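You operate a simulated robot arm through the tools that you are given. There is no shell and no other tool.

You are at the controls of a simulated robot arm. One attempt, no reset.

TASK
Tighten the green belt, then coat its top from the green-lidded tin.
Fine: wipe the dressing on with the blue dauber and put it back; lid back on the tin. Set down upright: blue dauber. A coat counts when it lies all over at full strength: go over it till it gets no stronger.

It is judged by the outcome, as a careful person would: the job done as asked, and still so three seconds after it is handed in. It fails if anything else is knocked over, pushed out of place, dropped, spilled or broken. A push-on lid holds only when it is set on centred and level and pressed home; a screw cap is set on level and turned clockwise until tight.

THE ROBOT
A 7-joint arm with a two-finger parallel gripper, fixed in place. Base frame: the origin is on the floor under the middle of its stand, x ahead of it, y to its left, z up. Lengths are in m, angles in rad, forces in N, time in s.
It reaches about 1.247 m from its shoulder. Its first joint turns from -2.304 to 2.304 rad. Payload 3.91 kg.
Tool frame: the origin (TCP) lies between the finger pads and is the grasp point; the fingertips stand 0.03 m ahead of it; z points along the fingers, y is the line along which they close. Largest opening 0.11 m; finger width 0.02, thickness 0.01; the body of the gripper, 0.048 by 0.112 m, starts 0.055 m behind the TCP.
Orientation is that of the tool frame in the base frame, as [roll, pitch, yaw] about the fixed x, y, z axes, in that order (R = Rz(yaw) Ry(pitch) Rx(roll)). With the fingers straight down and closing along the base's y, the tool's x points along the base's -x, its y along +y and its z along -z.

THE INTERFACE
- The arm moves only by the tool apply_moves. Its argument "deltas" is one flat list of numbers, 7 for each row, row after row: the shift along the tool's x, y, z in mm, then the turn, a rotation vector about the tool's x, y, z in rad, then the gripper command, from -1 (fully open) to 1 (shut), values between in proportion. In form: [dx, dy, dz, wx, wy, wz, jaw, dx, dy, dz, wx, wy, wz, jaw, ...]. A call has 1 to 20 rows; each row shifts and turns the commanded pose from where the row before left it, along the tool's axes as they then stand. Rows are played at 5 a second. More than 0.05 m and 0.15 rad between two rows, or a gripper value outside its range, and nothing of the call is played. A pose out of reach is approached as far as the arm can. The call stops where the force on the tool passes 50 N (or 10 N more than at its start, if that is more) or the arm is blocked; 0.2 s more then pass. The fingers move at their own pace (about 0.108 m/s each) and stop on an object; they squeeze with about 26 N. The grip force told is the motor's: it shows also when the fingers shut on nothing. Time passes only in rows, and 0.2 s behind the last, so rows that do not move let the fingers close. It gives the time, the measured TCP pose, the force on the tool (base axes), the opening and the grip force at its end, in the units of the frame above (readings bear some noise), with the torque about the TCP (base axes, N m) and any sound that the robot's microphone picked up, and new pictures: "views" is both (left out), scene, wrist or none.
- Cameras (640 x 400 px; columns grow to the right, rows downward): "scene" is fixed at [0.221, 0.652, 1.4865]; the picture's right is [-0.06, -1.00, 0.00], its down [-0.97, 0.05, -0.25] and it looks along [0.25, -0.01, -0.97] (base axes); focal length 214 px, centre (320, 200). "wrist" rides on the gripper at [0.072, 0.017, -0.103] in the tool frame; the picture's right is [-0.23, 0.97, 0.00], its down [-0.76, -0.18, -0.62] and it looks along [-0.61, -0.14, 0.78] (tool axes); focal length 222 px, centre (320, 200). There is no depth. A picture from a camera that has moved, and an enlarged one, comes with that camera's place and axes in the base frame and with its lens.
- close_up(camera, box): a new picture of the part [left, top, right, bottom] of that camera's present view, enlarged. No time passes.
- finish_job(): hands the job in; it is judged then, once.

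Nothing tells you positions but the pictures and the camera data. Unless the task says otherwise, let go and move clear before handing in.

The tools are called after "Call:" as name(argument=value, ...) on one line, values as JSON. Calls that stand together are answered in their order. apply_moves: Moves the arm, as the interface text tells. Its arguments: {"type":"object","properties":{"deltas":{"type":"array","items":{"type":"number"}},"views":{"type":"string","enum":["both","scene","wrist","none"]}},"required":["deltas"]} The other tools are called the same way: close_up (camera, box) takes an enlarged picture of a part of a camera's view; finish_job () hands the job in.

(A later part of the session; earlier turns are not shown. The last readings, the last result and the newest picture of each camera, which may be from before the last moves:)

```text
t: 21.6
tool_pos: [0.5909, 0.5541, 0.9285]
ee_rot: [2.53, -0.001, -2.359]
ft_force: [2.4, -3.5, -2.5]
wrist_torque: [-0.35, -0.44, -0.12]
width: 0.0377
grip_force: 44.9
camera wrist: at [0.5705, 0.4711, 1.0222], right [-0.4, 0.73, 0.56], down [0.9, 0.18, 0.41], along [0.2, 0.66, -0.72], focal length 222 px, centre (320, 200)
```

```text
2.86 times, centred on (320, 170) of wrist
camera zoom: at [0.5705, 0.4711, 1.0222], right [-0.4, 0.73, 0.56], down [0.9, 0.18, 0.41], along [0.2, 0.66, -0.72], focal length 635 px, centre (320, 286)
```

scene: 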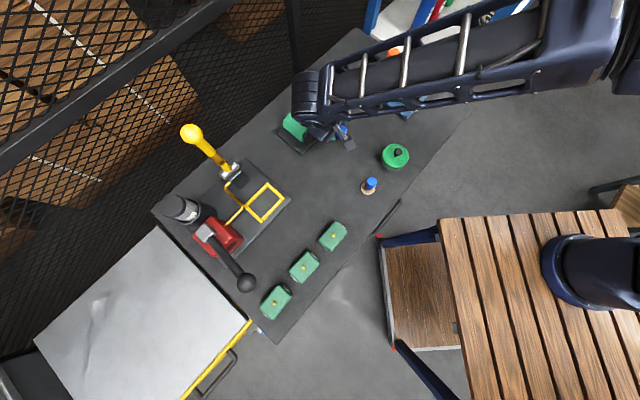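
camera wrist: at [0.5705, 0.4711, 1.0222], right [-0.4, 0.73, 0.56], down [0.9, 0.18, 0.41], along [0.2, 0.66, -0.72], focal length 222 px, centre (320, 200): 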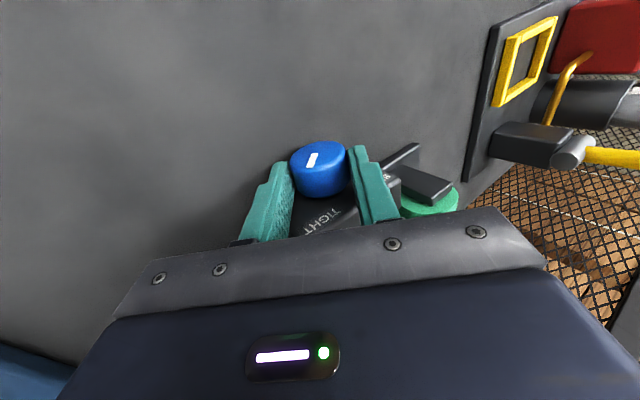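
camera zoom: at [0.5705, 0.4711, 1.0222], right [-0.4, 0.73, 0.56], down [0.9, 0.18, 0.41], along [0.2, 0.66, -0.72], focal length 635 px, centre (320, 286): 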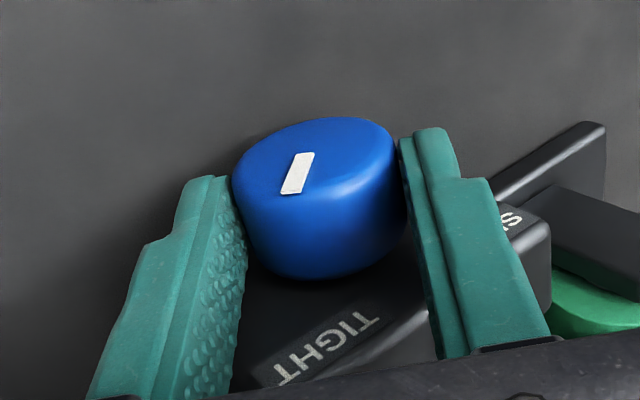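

The knob slips in the grip at its stop, with the mark on TIGHT (mirror of SLACK). I'll release, back off, return to vertical and rise to inspect the belt.

Call:
apply_moves(deltas=[0, 0, 0, 0, 0, 0, 0.164, 0, 0, 0, 0, 0, 0, 0.164, 0, 0, -20, 0, 0, 0, 0.164, 0, 0, -30, 0, 0, 0, 0.164, 0, 0, -40, 0, 0, 0, 0, 0, 0, -20, 0.1223, 0, 0, 0, 0, 0, -20, 0.1223, 0, 0, 0, 0, 0, -20, 0.1223, 0, 0, 0, 0, 0, 0, 0.1223, 0, 0, 0, 0, 0, 0, 0.1223, 0, 0, 0, 0, 0, 0, 0, 0, 0, 0], views="both")

Call:
close_up(camera="wrist", box=[180, 20, 460, 195])

Call:
close_up(camera="scene", box=[260, 60, 380, 160])

```text
t: 24.0
tool_pos: [0.6448, 0.5001, 1.0558]
ee_rot: [-3.14, 0.0, -2.359]
ft_force: [1.2, -0.1, -0.8]
wrist_torque: [-0.01, -0.02, 0.0]
width: 0.055
grip_force: 0.1
camera wrist: at [0.5822, 0.4594, 1.1576], right [-0.53, 0.85, 0.0], down [0.66, 0.41, 0.62], along [0.53, 0.33, -0.78], focal length 222 px, centre (320, 200)
```

scene: 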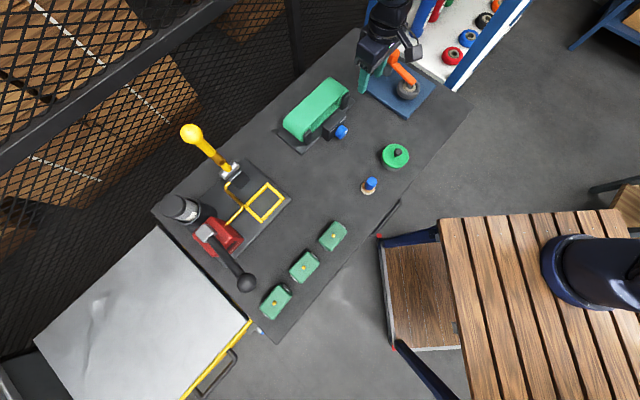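
wrist: 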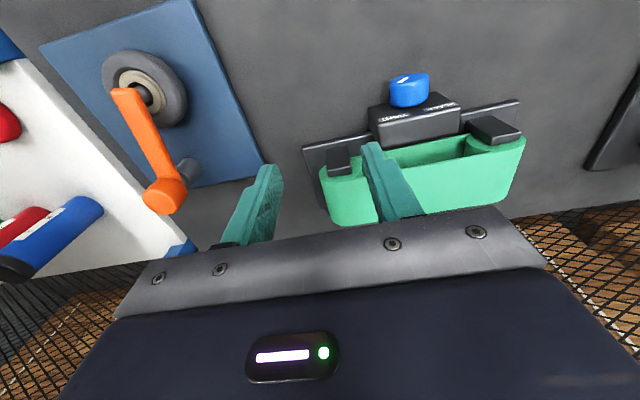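

```text
2.29 times, centred on (320, 108) of wrist
camera zoom: at [0.5822, 0.4594, 1.1576], right [-0.53, 0.85, 0.0], down [0.66, 0.41, 0.62], along [0.53, 0.33, -0.78], focal length 508 px, centre (320, 411)
```

zoom: 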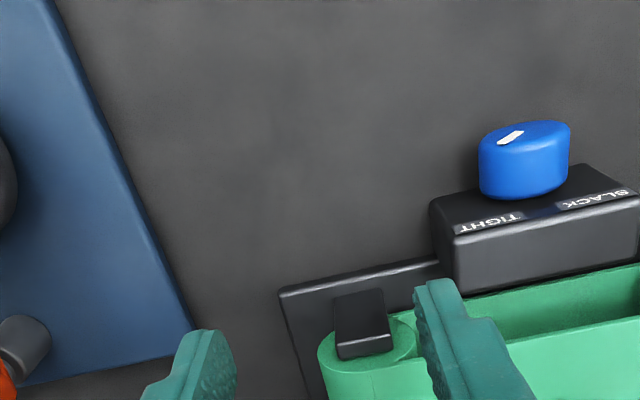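

```text
4.00 times, centred on (320, 110) of scene
camera zoom: at [0.221, 0.652, 1.4865], right [-0.06, -1.0, 0.0], down [-0.97, 0.05, -0.25], along [0.25, -0.01, -0.97], focal length 858 px, centre (320, 560)
```

zoom: 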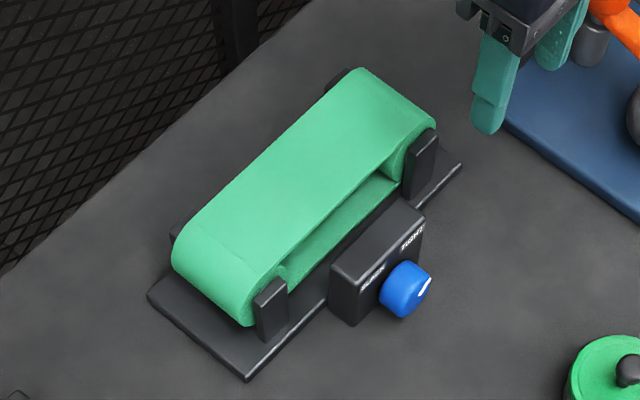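

The knob mark now points to TIGHT. Next is the tin: I'll hover above it to measure the lid handle and the dauber from two heights.

Call:
apply_moves(deltas=[34.7, 9.1, -5, 0, 0, 0, 0, 34.7, 9.1, -5, 0, 0, 0, 0, 34.7, 9.1, -5, 0, 0, 0, 0, 34.7, 9.1, -5, 0, 0, 0, 0, 34.7, 9.1, -5, 0, 0, 0, 0, 0, 0, 0, 0, 0, 0, 0], views="wrist")

Call:
close_up(camera="wrist", box=[240, 30, 400, 170])

Call:
close_up(camera="wrist", box=[380, 40, 500, 140])

```text
t: 25.4
tool_pos: [0.4914, 0.4083, 1.0794]
ee_rot: [-3.139, 0.0, -2.356]
ft_force: [0.7, 0.2, -0.3]
wrist_torque: [-0.02, 0.02, -0.03]
width: 0.0548
grip_force: 0.0
camera wrist: at [0.4283, 0.3684, 1.1817], right [-0.53, 0.85, 0.0], down [0.66, 0.41, 0.62], along [0.53, 0.33, -0.78], focal length 222 px, centre (320, 200)
```

wrist: 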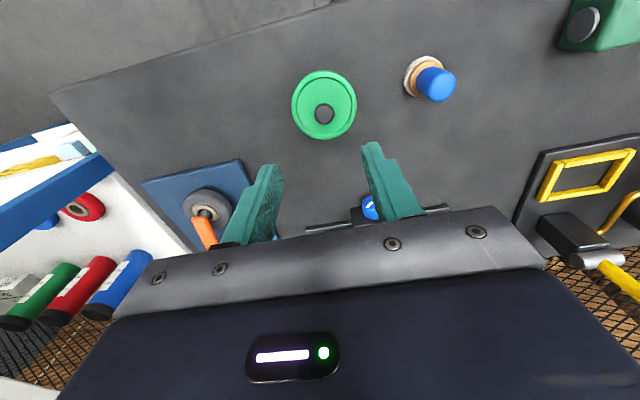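

```text
2.86 times, centred on (320, 100) of wrist
camera zoom: at [0.4283, 0.3684, 1.1817], right [-0.53, 0.85, 0.0], down [0.66, 0.41, 0.62], along [0.53, 0.33, -0.78], focal length 635 px, centre (320, 486)
```

zoom: 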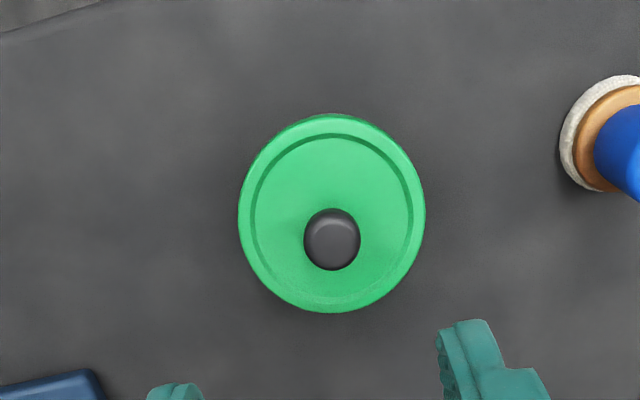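

```text
4.00 times, centred on (440, 90) of wrist
camera zoom: at [0.4283, 0.3684, 1.1817], right [-0.53, 0.85, 0.0], down [0.66, 0.41, 0.62], along [0.53, 0.33, -0.78], focal length 888 px, centre (-160, 640)
```

zoom: 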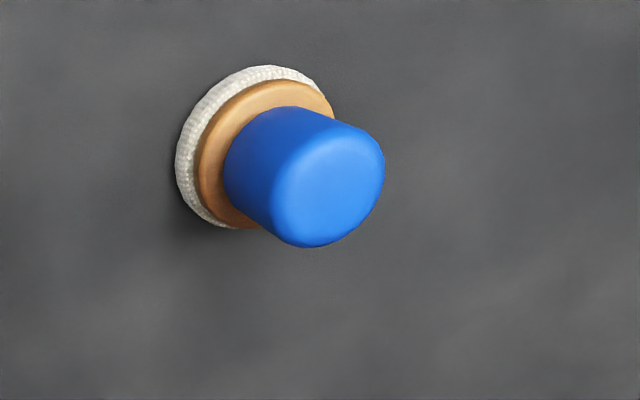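

Lid centre is about (0.489, 0.4115), lid top z≈0.9115 with the handle to ≈0.936. I'll move over it, descend partway and recheck centring.

Call:
apply_moves(deltas=[-2, 4.2, 25, 0, 0, 0, 0, 0, 0, 25, 0, 0, 0, 0, 0, 0, 25, 0, 0, 0, 0.1, 0, 0, 15, 0, 0, 0, 0.1, 0, 0, 0, 0, 0, 0, 0.1], views="wrist")

Call:
close_up(camera="wrist", box=[220, 60, 420, 200])

Call:
close_up(camera="scene", box=[340, 120, 440, 190])

```text
t: 26.6
tool_pos: [0.4881, 0.4141, 0.9892]
ee_rot: [-3.14, 0.0, -2.359]
ft_force: [-0.2, 0.0, -0.4]
wrist_torque: [-0.02, -0.02, -0.05]
width: 0.0493
grip_force: 0.0
camera wrist: at [0.4256, 0.3748, 1.0921], right [-0.53, 0.85, 0.0], down [0.66, 0.41, 0.62], along [0.53, 0.33, -0.78], focal length 222 px, centre (320, 200)
```

wrist: 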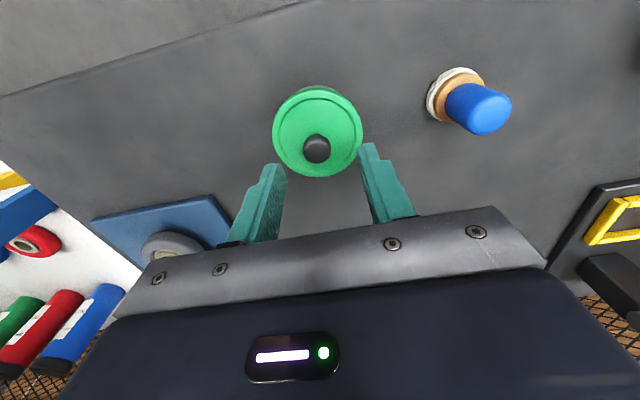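

```text
2.86 times, centred on (320, 130) of wrist
camera zoom: at [0.4256, 0.3748, 1.0921], right [-0.53, 0.85, 0.0], down [0.66, 0.41, 0.62], along [0.53, 0.33, -0.78], focal length 635 px, centre (320, 400)
```

zoom: 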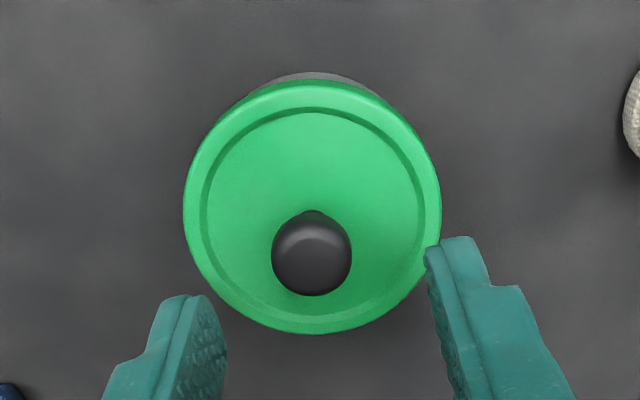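

```text
5.71 times, centred on (390, 155) of scene
camera zoom: at [0.221, 0.652, 1.4865], right [-0.06, -1.0, 0.0], down [-0.97, 0.05, -0.25], along [0.25, -0.01, -0.97], focal length 1226 px, centre (-80, 457)
```

zoom: 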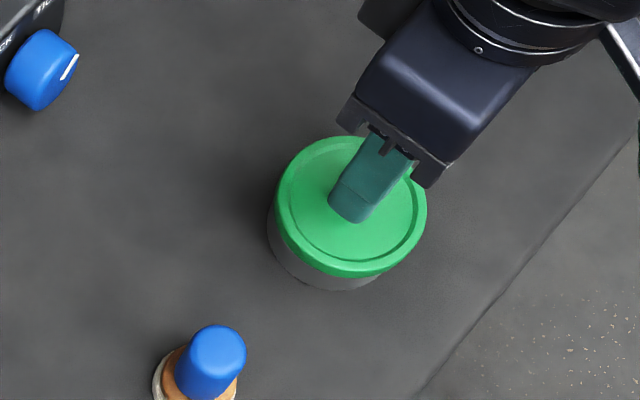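

Call:
apply_moves(deltas=[-1.5, -2, 20, 0, 0, 0, 0.1, 0, 0, 18, 0, 0, 0, 0.1, 0, 0, 0, 0, 0, 0, 0.1], views="wrist")

Call:
close_up(camera="wrist", box=[220, 90, 420, 230])

Call:
close_up(camera="scene", box=[340, 120, 440, 190])

```text
t: 27.4
tool_pos: [0.4902, 0.4133, 0.9519]
ee_rot: [-3.14, 0.001, -2.358]
ft_force: [-0.2, -0.2, -0.1]
wrist_torque: [0.0, 0.0, -0.04]
width: 0.0497
grip_force: 0.0
camera wrist: at [0.4276, 0.374, 1.0543], right [-0.53, 0.85, 0.0], down [0.66, 0.41, 0.62], along [0.53, 0.33, -0.78], focal length 222 px, centre (320, 200)
```

wrist: 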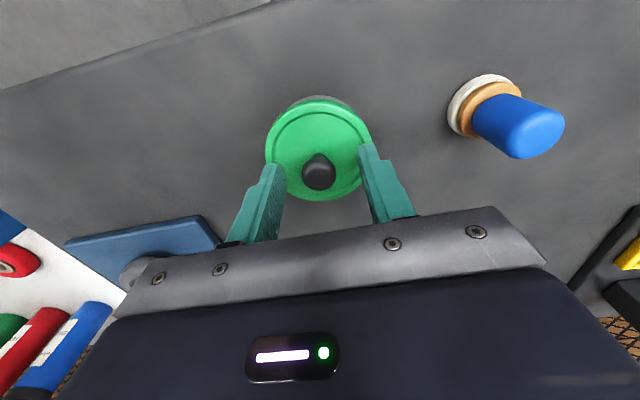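

```text
2.86 times, centred on (320, 160) of wrist
camera zoom: at [0.4276, 0.374, 1.0543], right [-0.53, 0.85, 0.0], down [0.66, 0.41, 0.62], along [0.53, 0.33, -0.78], focal length 635 px, centre (320, 314)
```

zoom: 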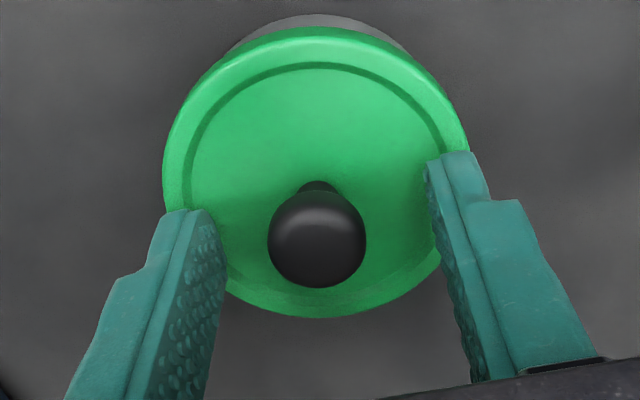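

```text
5.71 times, centred on (390, 155) of scene
camera zoom: at [0.221, 0.652, 1.4865], right [-0.06, -1.0, 0.0], down [-0.97, 0.05, -0.25], along [0.25, -0.01, -0.97], focal length 1226 px, centre (-80, 457)
```

zoom: 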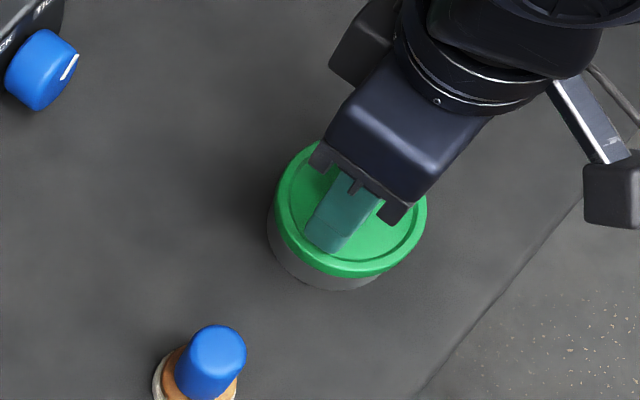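

The handle ball (≈21 mm) is centred between the fingers with its centre at z≈0.938. I'll grip it here and check the load.

Call:
apply_moves(deltas=[0, 0, 0, 0, 0, 0, 0.5, 0, 0, 0, 0, 0, 0, 1, 0, 0, 0, 0, 0, 0, 1], views="wrist")

Call:
close_up(camera="wrist", box=[220, 90, 420, 230])

```text
t: 28.2
tool_pos: [0.4901, 0.4134, 0.9507]
ee_rot: [-3.141, 0.001, -2.358]
ft_force: [-0.2, -0.1, -0.7]
wrist_torque: [0.01, -0.01, 0.05]
width: 0.0201
grip_force: 26.1
heard: snap
camera wrist: at [0.4277, 0.3741, 1.0544], right [-0.53, 0.85, 0.0], down [0.66, 0.41, 0.62], along [0.53, 0.33, -0.78], focal length 222 px, centre (320, 200)
```

wrist: 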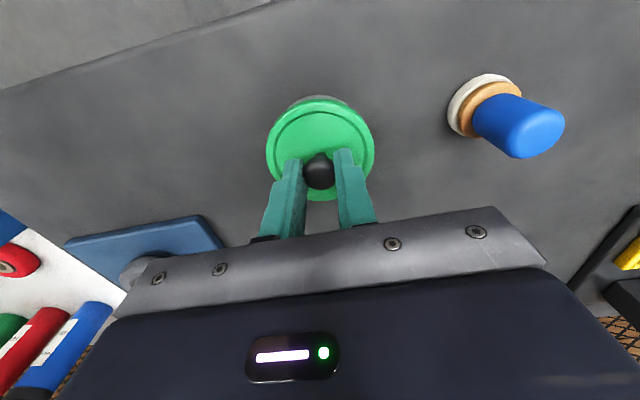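

```text
2.86 times, centred on (320, 160) of wrist
camera zoom: at [0.4277, 0.3741, 1.0544], right [-0.53, 0.85, 0.0], down [0.66, 0.41, 0.62], along [0.53, 0.33, -0.78], focal length 635 px, centre (320, 314)
```

zoom: 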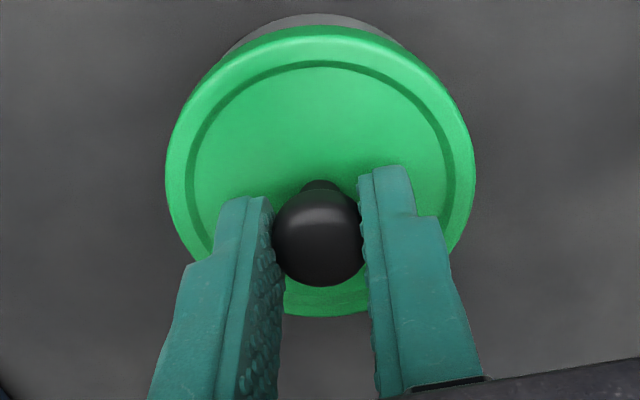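

I heard a snap, probably the lid popping loose from its push-fit as the handle was gripped. I'll lift gently and watch the tin.

Call:
apply_moves(deltas=[0, 0, -4, 0, 0, 0, 1, 0, 0, -6, 0, 0, 0, 1, 0, 0, -10, 0, 0, 0, 1], views="both")

Call:
close_up(camera="wrist", box=[220, 60, 420, 200])

Call:
close_up(camera="scene", box=[340, 120, 440, 190])

```text
t: 29.0
tool_pos: [0.4903, 0.413, 0.9716]
ee_rot: [-3.139, -0.001, -2.358]
ft_force: [0.7, -0.7, -0.9]
wrist_torque: [0.02, 0.02, -0.01]
width: 0.0199
grip_force: 25.8
camera wrist: at [0.4283, 0.3727, 1.0748], right [-0.53, 0.85, 0.0], down [0.66, 0.41, 0.62], along [0.53, 0.33, -0.78], focal length 222 px, centre (320, 200)
```

scene: 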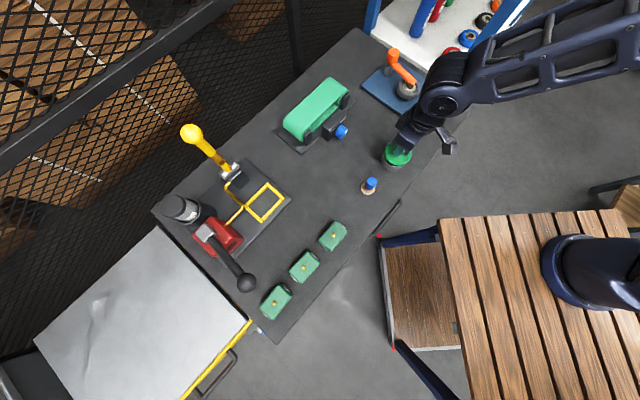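
wrist: 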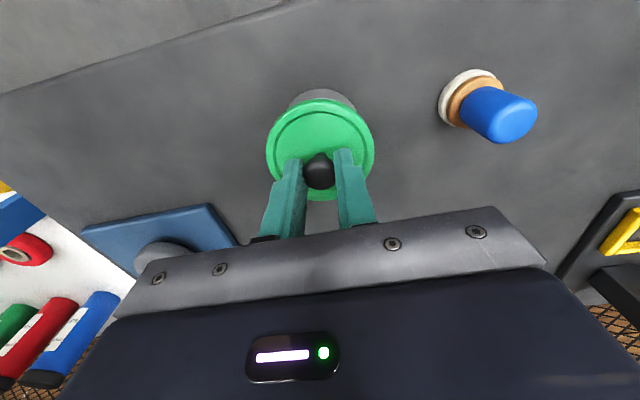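

```text
2.86 times, centred on (320, 130) of wrist
camera zoom: at [0.4283, 0.3727, 1.0748], right [-0.53, 0.85, 0.0], down [0.66, 0.41, 0.62], along [0.53, 0.33, -0.78], focal length 635 px, centre (320, 400)
```

zoom: 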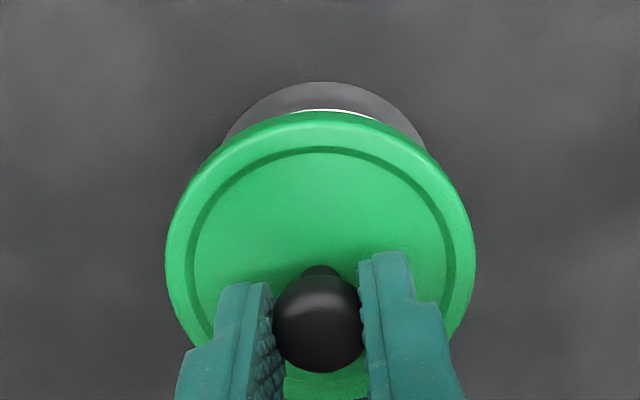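

```text
5.71 times, centred on (390, 155) of scene
camera zoom: at [0.221, 0.652, 1.4865], right [-0.06, -1.0, 0.0], down [-0.97, 0.05, -0.25], along [0.25, -0.01, -0.97], focal length 1226 px, centre (-80, 457)
```

zoom: 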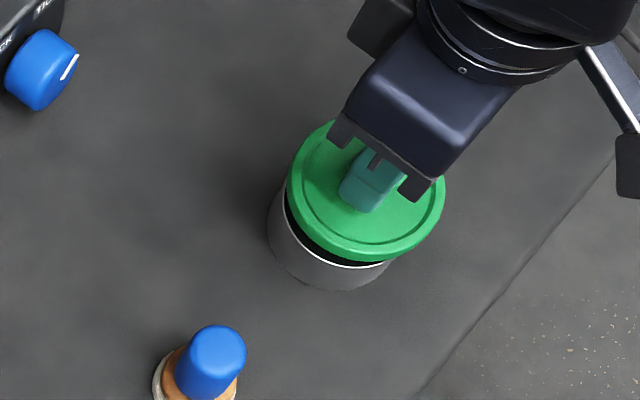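

The lid came off cleanly and the tin stayed put. I'll carry the lid to clear bench space around (0.46, 0.64), left of the dauber, and set it down there.

Call:
apply_moves(deltas=[0, 0, -20, 0, 0, 0, 1, 0, 0, -20, 0, 0, 0, 1, -23.2, 30.3, 0, 0, 0, 0, 1, -23.2, 30.3, 0, 0, 0, 0, 1, -23.2, 30.3, 0, 0, 0, 0, 1, -23.2, 30.3, 0, 0, 0, 0, 1, -23.2, 30.3, 0, 0, 0, 0, 1, -23.2, 30.3, 0, 0, 0, 0, 1, 0, 0, 0, 0, 0, 0, 1], views="both")

Call:
close_up(camera="scene", box=[260, 110, 440, 230])

```text
t: 31.0
tool_pos: [0.4573, 0.6385, 1.0112]
ee_rot: [-3.14, 0.0, -2.357]
ft_force: [0.6, -0.2, -0.7]
wrist_torque: [0.04, -0.01, -0.03]
width: 0.0199
grip_force: 26.5
camera wrist: at [0.3967, 0.5992, 1.1145], right [-0.53, 0.85, 0.0], down [0.66, 0.41, 0.62], along [0.53, 0.33, -0.78], focal length 222 px, centre (320, 200)
```

scene: 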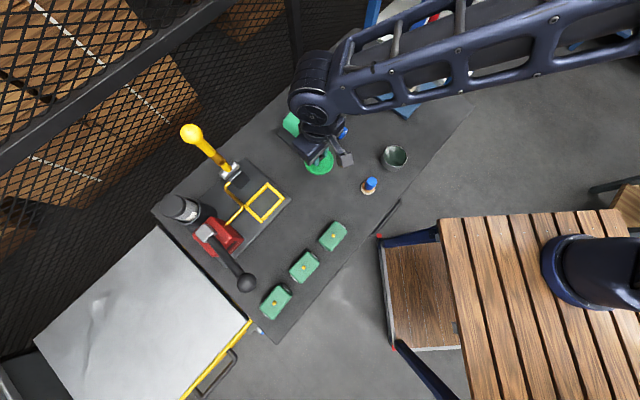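
wrist: 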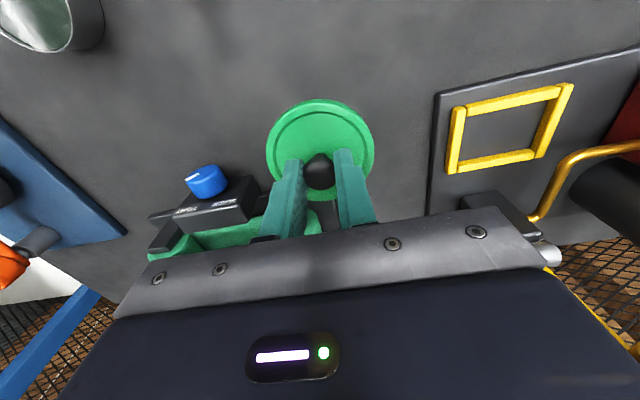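

```text
3.33 times, centred on (350, 170) of scene
camera zoom: at [0.221, 0.652, 1.4865], right [-0.06, -1.0, 0.0], down [-0.97, 0.05, -0.25], along [0.25, -0.01, -0.97], focal length 715 px, centre (220, 300)
```

zoom: 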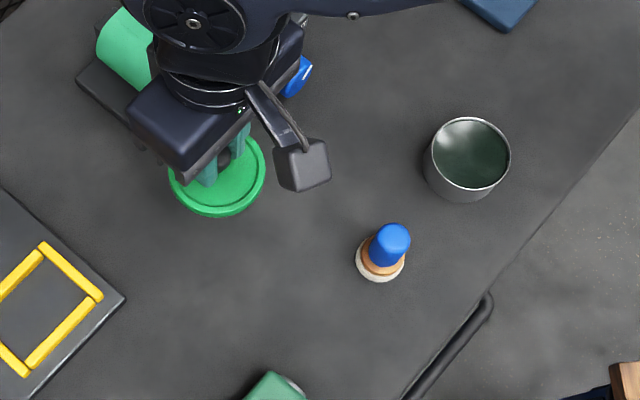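

The space is clear. Descending with the lid toward the bench.

Call:
apply_moves(deltas=[0, 0, 25, 0, 0, 0, 1, 0, 0, 25, 0, 0, 0, 1, 0, 0, 20, 0, 0, 0, 1, 0, 0, 5, 0, 0, 0, 1, 0, 0, 0, 0, 0, 0, 1], views="wrist")

Call:
close_up(camera="scene", box=[280, 130, 360, 190])

```text
t: 32.2
tool_pos: [0.4583, 0.6405, 0.9346]
ee_rot: [-3.139, 0.0, -2.359]
ft_force: [-0.9, -0.3, -0.1]
wrist_torque: [-0.03, 0.0, 0.03]
width: 0.0199
grip_force: 26.0
camera wrist: at [0.3975, 0.5998, 1.0387], right [-0.53, 0.85, 0.0], down [0.66, 0.41, 0.62], along [0.53, 0.33, -0.78], focal length 222 px, centre (320, 200)
```

wrist: 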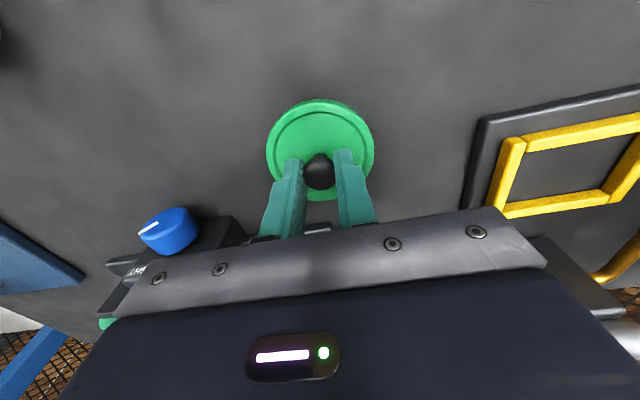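

```text
6.67 times, centred on (320, 160) of scene
camera zoom: at [0.221, 0.652, 1.4865], right [-0.06, -1.0, 0.0], down [-0.97, 0.05, -0.25], along [0.25, -0.01, -0.97], focal length 1430 px, centre (320, 467)
```

zoom: 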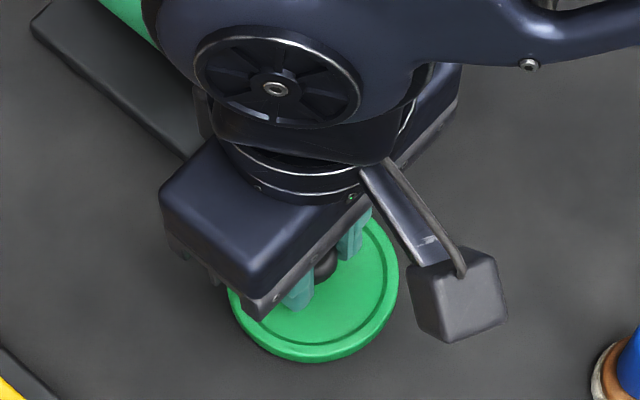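

Call:
apply_moves(deltas=[0, 0, 2, 0, 0, 0, 1, 0, 0, 2, 0, 0, 0, 1], views="none")

Call:
apply_moves(deltas=[0, 0, 2, 0, 0, 0, 1], views="none")

```text
t: 32.8
tool_pos: [0.4587, 0.6408, 0.9324]
ee_rot: [-3.14, 0.0, -2.357]
ft_force: [-0.4, 0.5, 0.3]
wrist_torque: [-0.01, 0.0, -0.02]
width: 0.02
grip_force: 26.0
```

```text
t: 33.2
tool_pos: [0.4605, 0.6395, 0.9296]
ee_rot: [-3.14, 0.0, -2.359]
ft_force: [-0.4, 1.9, 0.0]
wrist_torque: [0.02, -0.01, -0.04]
width: 0.0196
grip_force: 26.4
```

Call:
apply_moves(deltas=[0, 0, 2, 0, 0, 0, 1], views="none")

Call:
apply_moves(deltas=[0, 0, 2, 0, 0, 0, 1], views="wrist")

Call:
close_up(camera="scene", box=[280, 130, 360, 190])

```text
t: 33.6
tool_pos: [0.4603, 0.6402, 0.9274]
ee_rot: [-3.137, 0.0, -2.358]
ft_force: [-0.6, -0.4, -0.1]
wrist_torque: [-0.01, 0.02, -0.01]
width: 0.02
grip_force: 26.0
```

```text
t: 34.0
tool_pos: [0.461, 0.6397, 0.9263]
ee_rot: [-3.141, 0.0, -2.359]
ft_force: [0.5, 0.1, 0.0]
wrist_torque: [0.02, 0.03, 0.02]
width: 0.0202
grip_force: 25.9
camera wrist: at [0.3977, 0.5999, 1.0291], right [-0.53, 0.85, 0.0], down [0.66, 0.41, 0.62], along [0.53, 0.33, -0.78], focal length 222 px, centre (320, 200)
```

wrist: 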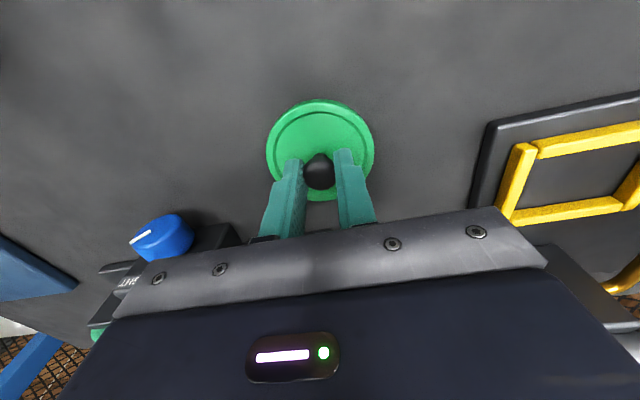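

```text
6.67 times, centred on (320, 160) of scene
camera zoom: at [0.221, 0.652, 1.4865], right [-0.06, -1.0, 0.0], down [-0.97, 0.05, -0.25], along [0.25, -0.01, -0.97], focal length 1430 px, centre (320, 467)
```

zoom: 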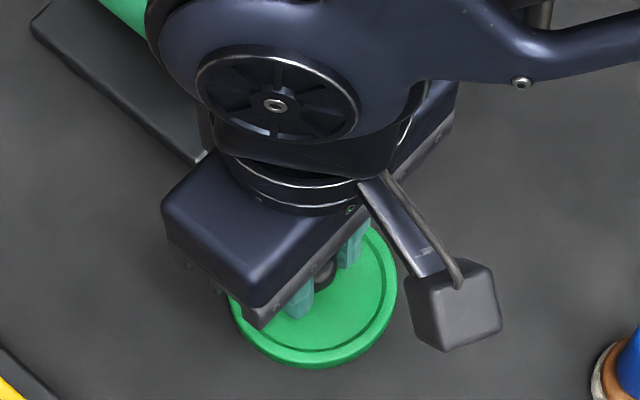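

Call:
apply_moves(deltas=[0, 0, 2, 0, 0, 0, 1], views="none")

Call:
apply_moves(deltas=[0, 0, 2, 0, 0, 0, 1], views="none")

Call:
apply_moves(deltas=[0, 0, 1.5, 0, 0, 0, 1], views="none")

```text
t: 34.4
tool_pos: [0.4608, 0.6384, 0.9249]
ee_rot: [3.141, 0.002, -2.356]
ft_force: [-1.8, -7.6, 21.0]
wrist_torque: [-0.2, 0.13, -0.04]
width: 0.0197
grip_force: 26.3
```

```text
t: 34.8
tool_pos: [0.4598, 0.6395, 0.9244]
ee_rot: [-3.141, 0.003, -2.358]
ft_force: [-0.3, -3.7, 31.9]
wrist_torque: [-0.07, -0.01, 0.0]
width: 0.0201
grip_force: 25.8
```

```text
t: 35.2
tool_pos: [0.4602, 0.6391, 0.9205]
ee_rot: [-3.141, 0.002, -2.358]
ft_force: [2.1, 0.0, 32.1]
wrist_torque: [0.06, -0.06, 0.01]
width: 0.0198
grip_force: 26.3
```

The lid is seated on the bench (about 32 N). I'll ease the push, then open and rise.

Call:
apply_moves(deltas=[0, 0, -3, 0, 0, 0, 1, 0, 0, 0, 0, 0, 0, 1], views="none")

```text
t: 35.8
tool_pos: [0.4598, 0.6385, 0.9202]
ee_rot: [-3.14, -0.004, -2.358]
ft_force: [0.8, -0.2, 0.5]
wrist_torque: [0.0, -0.08, -0.02]
width: 0.02
grip_force: 26.0
```

Call:
apply_moves(deltas=[0, 0, 0, 0, 0, 0, 0.4, 0, 0, 0, 0, 0, 0, 0.2, 0, 0, 0, 0, 0, 0, 0.2, 0, 0, -15, 0, 0, 0, 0.2, 0, 0, -25, 0, 0, 0, 0.2, 0, 0, -35, 0, 0, 0, 0.2, 0, 0, -35, 0, 0, 0, 0.2, 0, 0, 0, 0, 0, 0, 0.2], views="both")

Call:
close_up(camera="wrist", box=[220, 40, 420, 180])

```text
t: 37.6
tool_pos: [0.4609, 0.6409, 1.0345]
ee_rot: [-3.139, -0.002, -2.358]
ft_force: [0.3, 0.4, 0.0]
wrist_torque: [0.01, 0.03, 0.02]
width: 0.0444
grip_force: 0.1
camera wrist: at [0.3974, 0.6016, 1.1369], right [-0.53, 0.85, 0.0], down [0.66, 0.41, 0.62], along [0.53, 0.33, -0.78], focal length 222 px, centre (320, 200)
```

scene: 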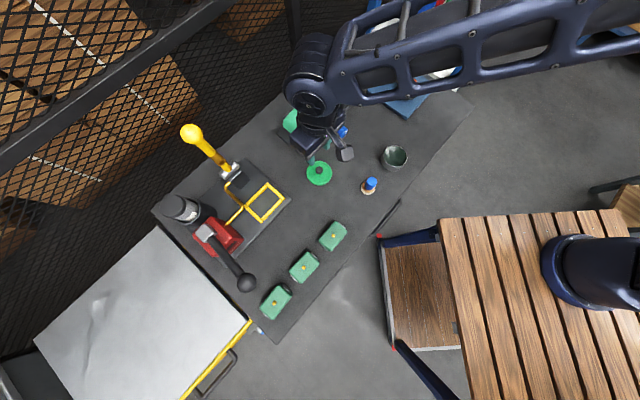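
wrist: 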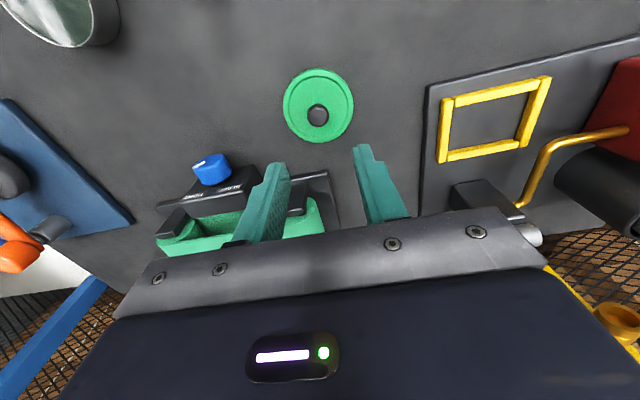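

```text
2.86 times, centred on (320, 110) of wrist
camera zoom: at [0.3974, 0.6016, 1.1369], right [-0.53, 0.85, 0.0], down [0.66, 0.41, 0.62], along [0.53, 0.33, -0.78], focal length 635 px, centre (320, 457)
```

zoom: 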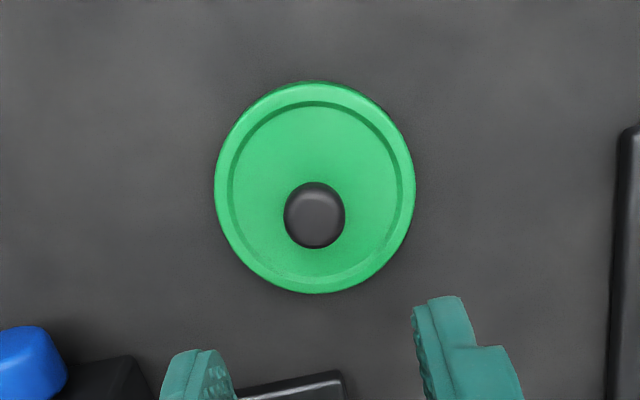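

The lid sits flat at about (0.4605, 0.6395). Next I'll go over the dauber (top ≈ (0.4075, 0.4957, 0.943)) and look at it closely.

Call:
apply_moves(deltas=[35.1, -16.3, 0, 0, 0, 0, 0.2, 35.1, -16.3, 0, 0, 0, 0, 0.2, 35.1, -16.3, 0, 0, 0, 0, 0.1, 35.1, -16.3, 0, 0, 0, 0, 0.0, 0, 0, 0, 0, 0, 0, 0.0], views="both")

Call:
close_up(camera="wrist", box=[220, 40, 420, 180])

Call:
close_up(camera="scene", box=[340, 120, 440, 200])

```text
t: 38.8
tool_pos: [0.4073, 0.4924, 1.0324]
ee_rot: [-3.139, 0.0, -2.357]
ft_force: [0.2, 0.4, 0.2]
wrist_torque: [0.03, -0.01, 0.01]
width: 0.0549
grip_force: 0.1
camera wrist: at [0.345, 0.4536, 1.1361], right [-0.53, 0.85, 0.0], down [0.66, 0.41, 0.62], along [0.53, 0.33, -0.78], focal length 222 px, centre (320, 200)
```

scene: 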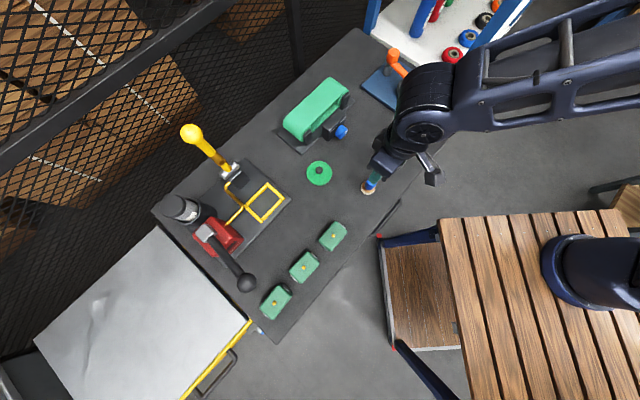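
wrist: 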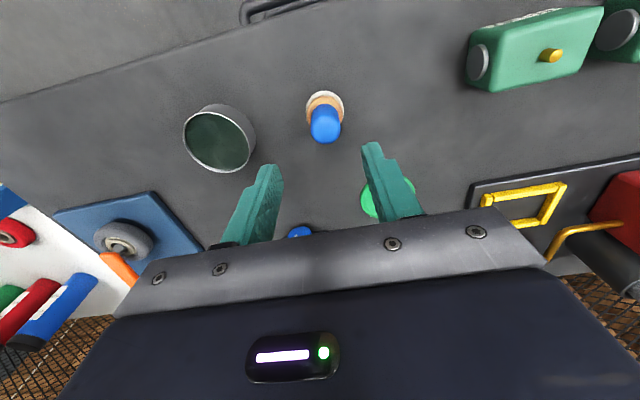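

```text
2.86 times, centred on (320, 110) of wrist
camera zoom: at [0.345, 0.4536, 1.1361], right [-0.53, 0.85, 0.0], down [0.66, 0.41, 0.62], along [0.53, 0.33, -0.78], focal length 635 px, centre (320, 457)
```

zoom: 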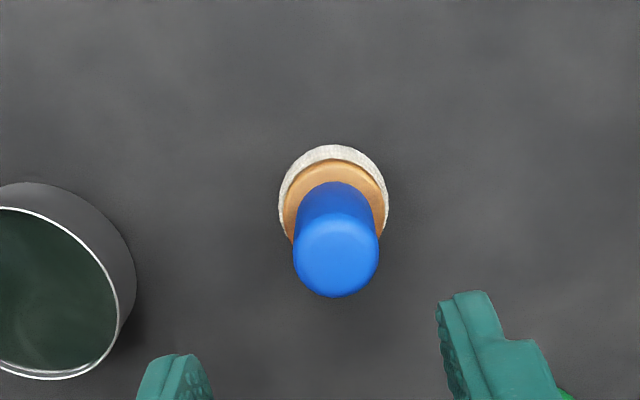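

```text
5.00 times, centred on (390, 160) of scene
camera zoom: at [0.221, 0.652, 1.4865], right [-0.06, -1.0, 0.0], down [-0.97, 0.05, -0.25], along [0.25, -0.01, -0.97], focal length 1072 px, centre (-30, 400)
```

zoom: 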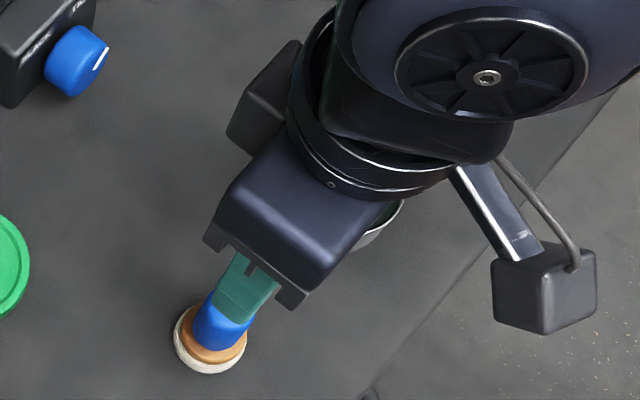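

Call:
apply_moves(deltas=[-1.5, 3, 20, 0, 0, 0, 0.0, 0, 0, 20, 0, 0, 0, 0.0, 0, 0, 14, 0, 0, 0, 0.0, 0, 0, 0, 0, 0, 0, 0.0], views="wrist")

Call:
close_up(camera="wrist", box=[220, 80, 420, 220])

Call:
close_up(camera="scene", box=[340, 150, 420, 210])

```text
t: 39.8
tool_pos: [0.4063, 0.4954, 0.9783]
ee_rot: [-3.139, 0.001, -2.357]
ft_force: [-0.6, -0.2, -0.2]
wrist_torque: [0.01, 0.01, 0.0]
width: 0.0553
grip_force: 0.0
camera wrist: at [0.3435, 0.4564, 1.0817], right [-0.53, 0.85, 0.0], down [0.66, 0.41, 0.62], along [0.53, 0.33, -0.78], focal length 222 px, centre (320, 200)
```

wrist: 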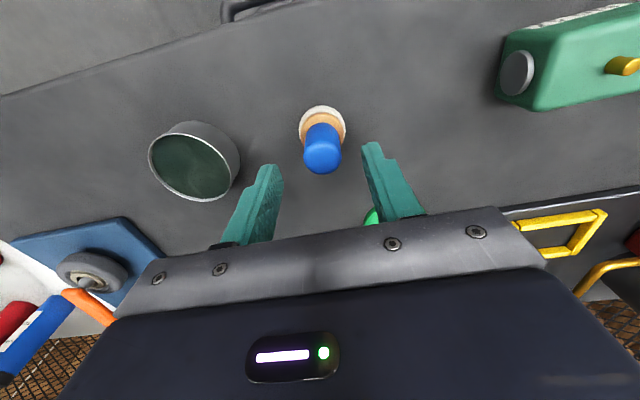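

```text
2.86 times, centred on (320, 150) of wrist
camera zoom: at [0.3435, 0.4564, 1.0817], right [-0.53, 0.85, 0.0], down [0.66, 0.41, 0.62], along [0.53, 0.33, -0.78], focal length 635 px, centre (320, 343)
```

zoom: 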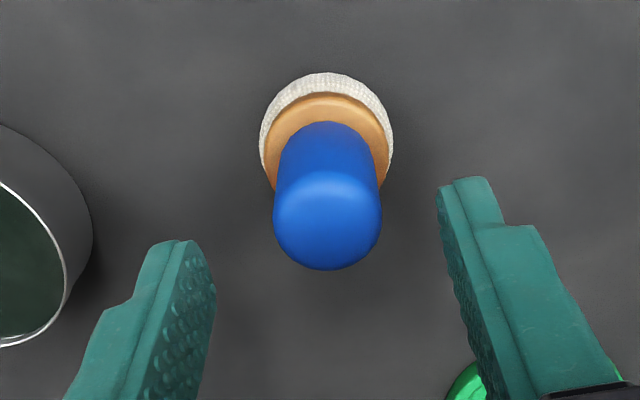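

```text
6.67 times, centred on (380, 180) of scene
camera zoom: at [0.221, 0.652, 1.4865], right [-0.06, -1.0, 0.0], down [-0.97, 0.05, -0.25], along [0.25, -0.01, -0.97], focal length 1430 px, centre (-80, 333)
```

zoom: 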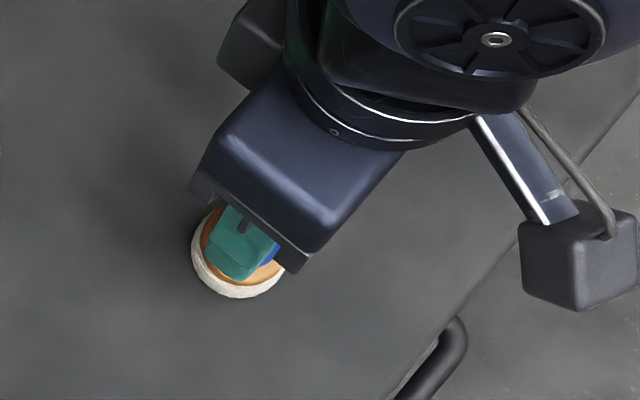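

The dauber's handle (27 mm across) is well centred between the fingers; wood collar top is about z=0.903. I'll descend to TCP z≈0.938 and grip.

Call:
apply_moves(deltas=[0, 0.7, 15, 0, 0, 0, 0.0, 0, 0, 15, 0, 0, 0, 0.0, 0, 0, 10, 0, 0, 0, 0.0, 0, 0, 0, 0, 0, 0, 0.0], views="wrist")

Call:
close_up(camera="wrist", box=[220, 100, 420, 240])

```text
t: 40.8
tool_pos: [0.4059, 0.4977, 0.9397]
ee_rot: [-3.141, -0.001, -2.358]
ft_force: [-0.2, 0.2, -0.5]
wrist_torque: [0.01, 0.05, 0.02]
width: 0.0551
grip_force: 0.0
camera wrist: at [0.3431, 0.4582, 1.0422], right [-0.53, 0.85, 0.0], down [0.66, 0.41, 0.62], along [0.53, 0.33, -0.78], focal length 222 px, centre (320, 200)
```

wrist: 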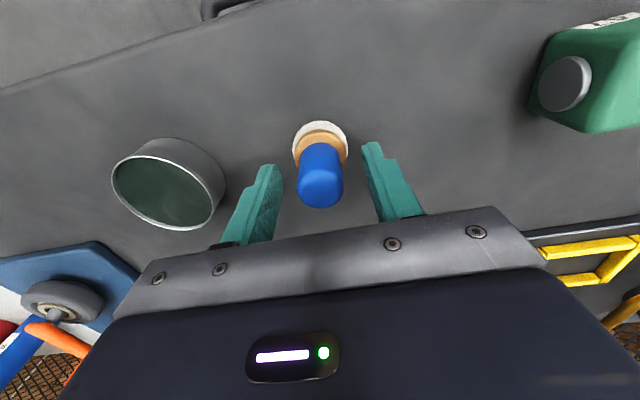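

```text
2.86 times, centred on (320, 170) of wrist
camera zoom: at [0.3431, 0.4582, 1.0422], right [-0.53, 0.85, 0.0], down [0.66, 0.41, 0.62], along [0.53, 0.33, -0.78], focal length 635 px, centre (320, 286)
```

zoom: 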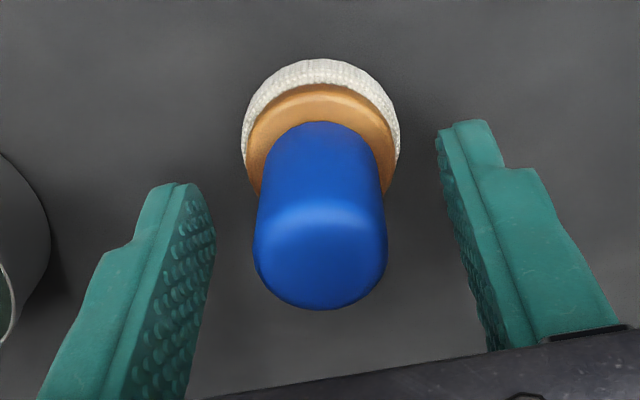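

Call:
apply_moves(deltas=[0, 0, 0, 0, 0, 0, 0.4, 0, 0, 0, 0, 0, 0, 1, 0, 0, 0, 0, 0, 0, 1], views="wrist")

Call:
close_up(camera="wrist", box=[220, 100, 420, 240])

```text
t: 41.6
tool_pos: [0.4052, 0.4983, 0.9396]
ee_rot: [-3.139, -0.001, -2.357]
ft_force: [-0.1, 0.3, 0.3]
wrist_torque: [0.01, 0.03, 0.0]
width: 0.0267
grip_force: 25.5
camera wrist: at [0.3432, 0.4581, 1.0424], right [-0.53, 0.85, 0.0], down [0.66, 0.41, 0.62], along [0.53, 0.33, -0.78], focal length 222 px, centre (320, 200)
```

wrist: 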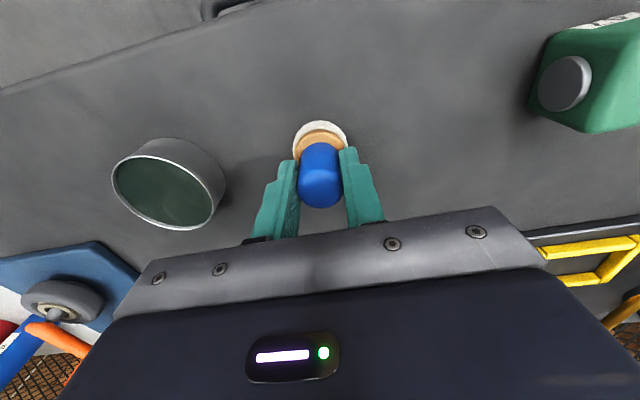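

```text
2.86 times, centred on (320, 170) of wrist
camera zoom: at [0.3432, 0.4581, 1.0424], right [-0.53, 0.85, 0.0], down [0.66, 0.41, 0.62], along [0.53, 0.33, -0.78], focal length 635 px, centre (320, 286)
```

zoom: 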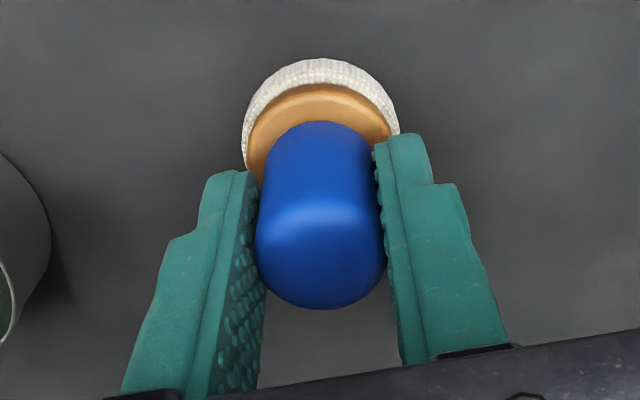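

Gripped. I'll lift the dauber 60 mm, move over the tin (about 119.5 mm along −y of the tool), and check position.

Call:
apply_moves(deltas=[0, 0, -20, 0, 0, 0, 1, 0, 0, -40, 0, 0, 0, 1, 0, -30, 0, 0, 0, 0, 1, 0, -30, 0, 0, 0, 0, 1, 0, -30, 0, 0, 0, 0, 1, 0, -29.5, 0, 0, 0, 0, 1, 0, 0, 0, 0, 0, 0, 1], views="both")

Call:
close_up(camera="wrist", box=[220, 60, 420, 200])

Call:
close_up(camera="scene", box=[350, 120, 440, 190])

```text
t: 43.2
tool_pos: [0.4894, 0.4124, 0.9983]
ee_rot: [3.141, 0.001, -2.357]
ft_force: [-0.4, -0.5, -1.3]
wrist_torque: [0.0, 0.02, -0.02]
width: 0.0268
grip_force: 25.7
camera wrist: at [0.4269, 0.3723, 1.1013], right [-0.53, 0.85, 0.0], down [0.66, 0.41, 0.62], along [0.53, 0.33, -0.78], focal length 222 px, centre (320, 200)
```

scene: 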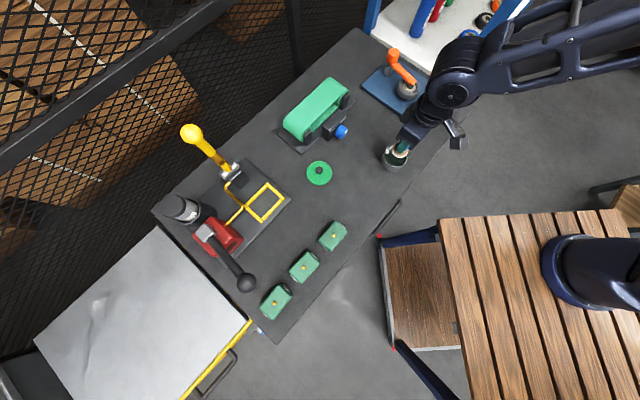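
wrist: 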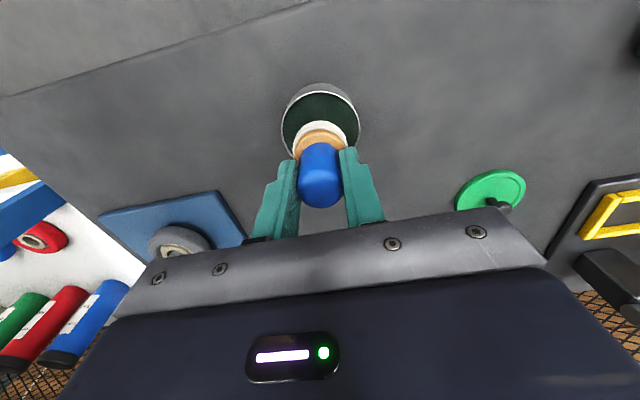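

```text
2.86 times, centred on (320, 130) of wrist
camera zoom: at [0.4269, 0.3723, 1.1013], right [-0.53, 0.85, 0.0], down [0.66, 0.41, 0.62], along [0.53, 0.33, -0.78], focal length 635 px, centre (320, 400)
```

zoom: 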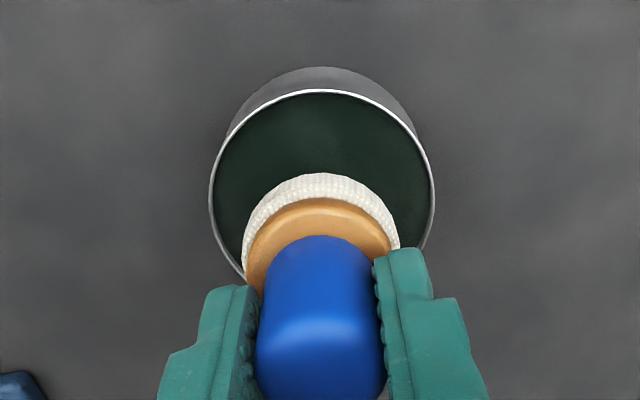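

```text
5.71 times, centred on (395, 155) of scene
camera zoom: at [0.221, 0.652, 1.4865], right [-0.06, -1.0, 0.0], down [-0.97, 0.05, -0.25], along [0.25, -0.01, -0.97], focal length 1226 px, centre (-109, 457)
```

zoom: 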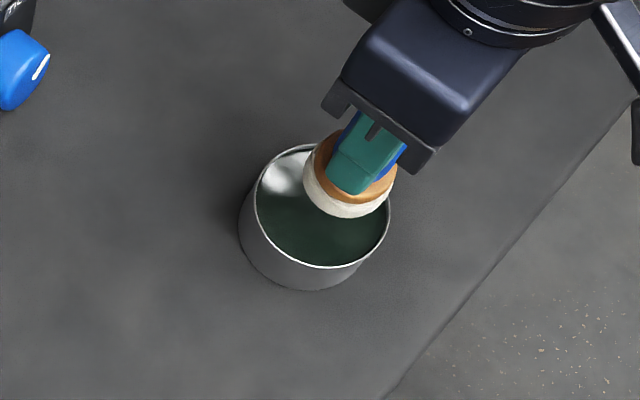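

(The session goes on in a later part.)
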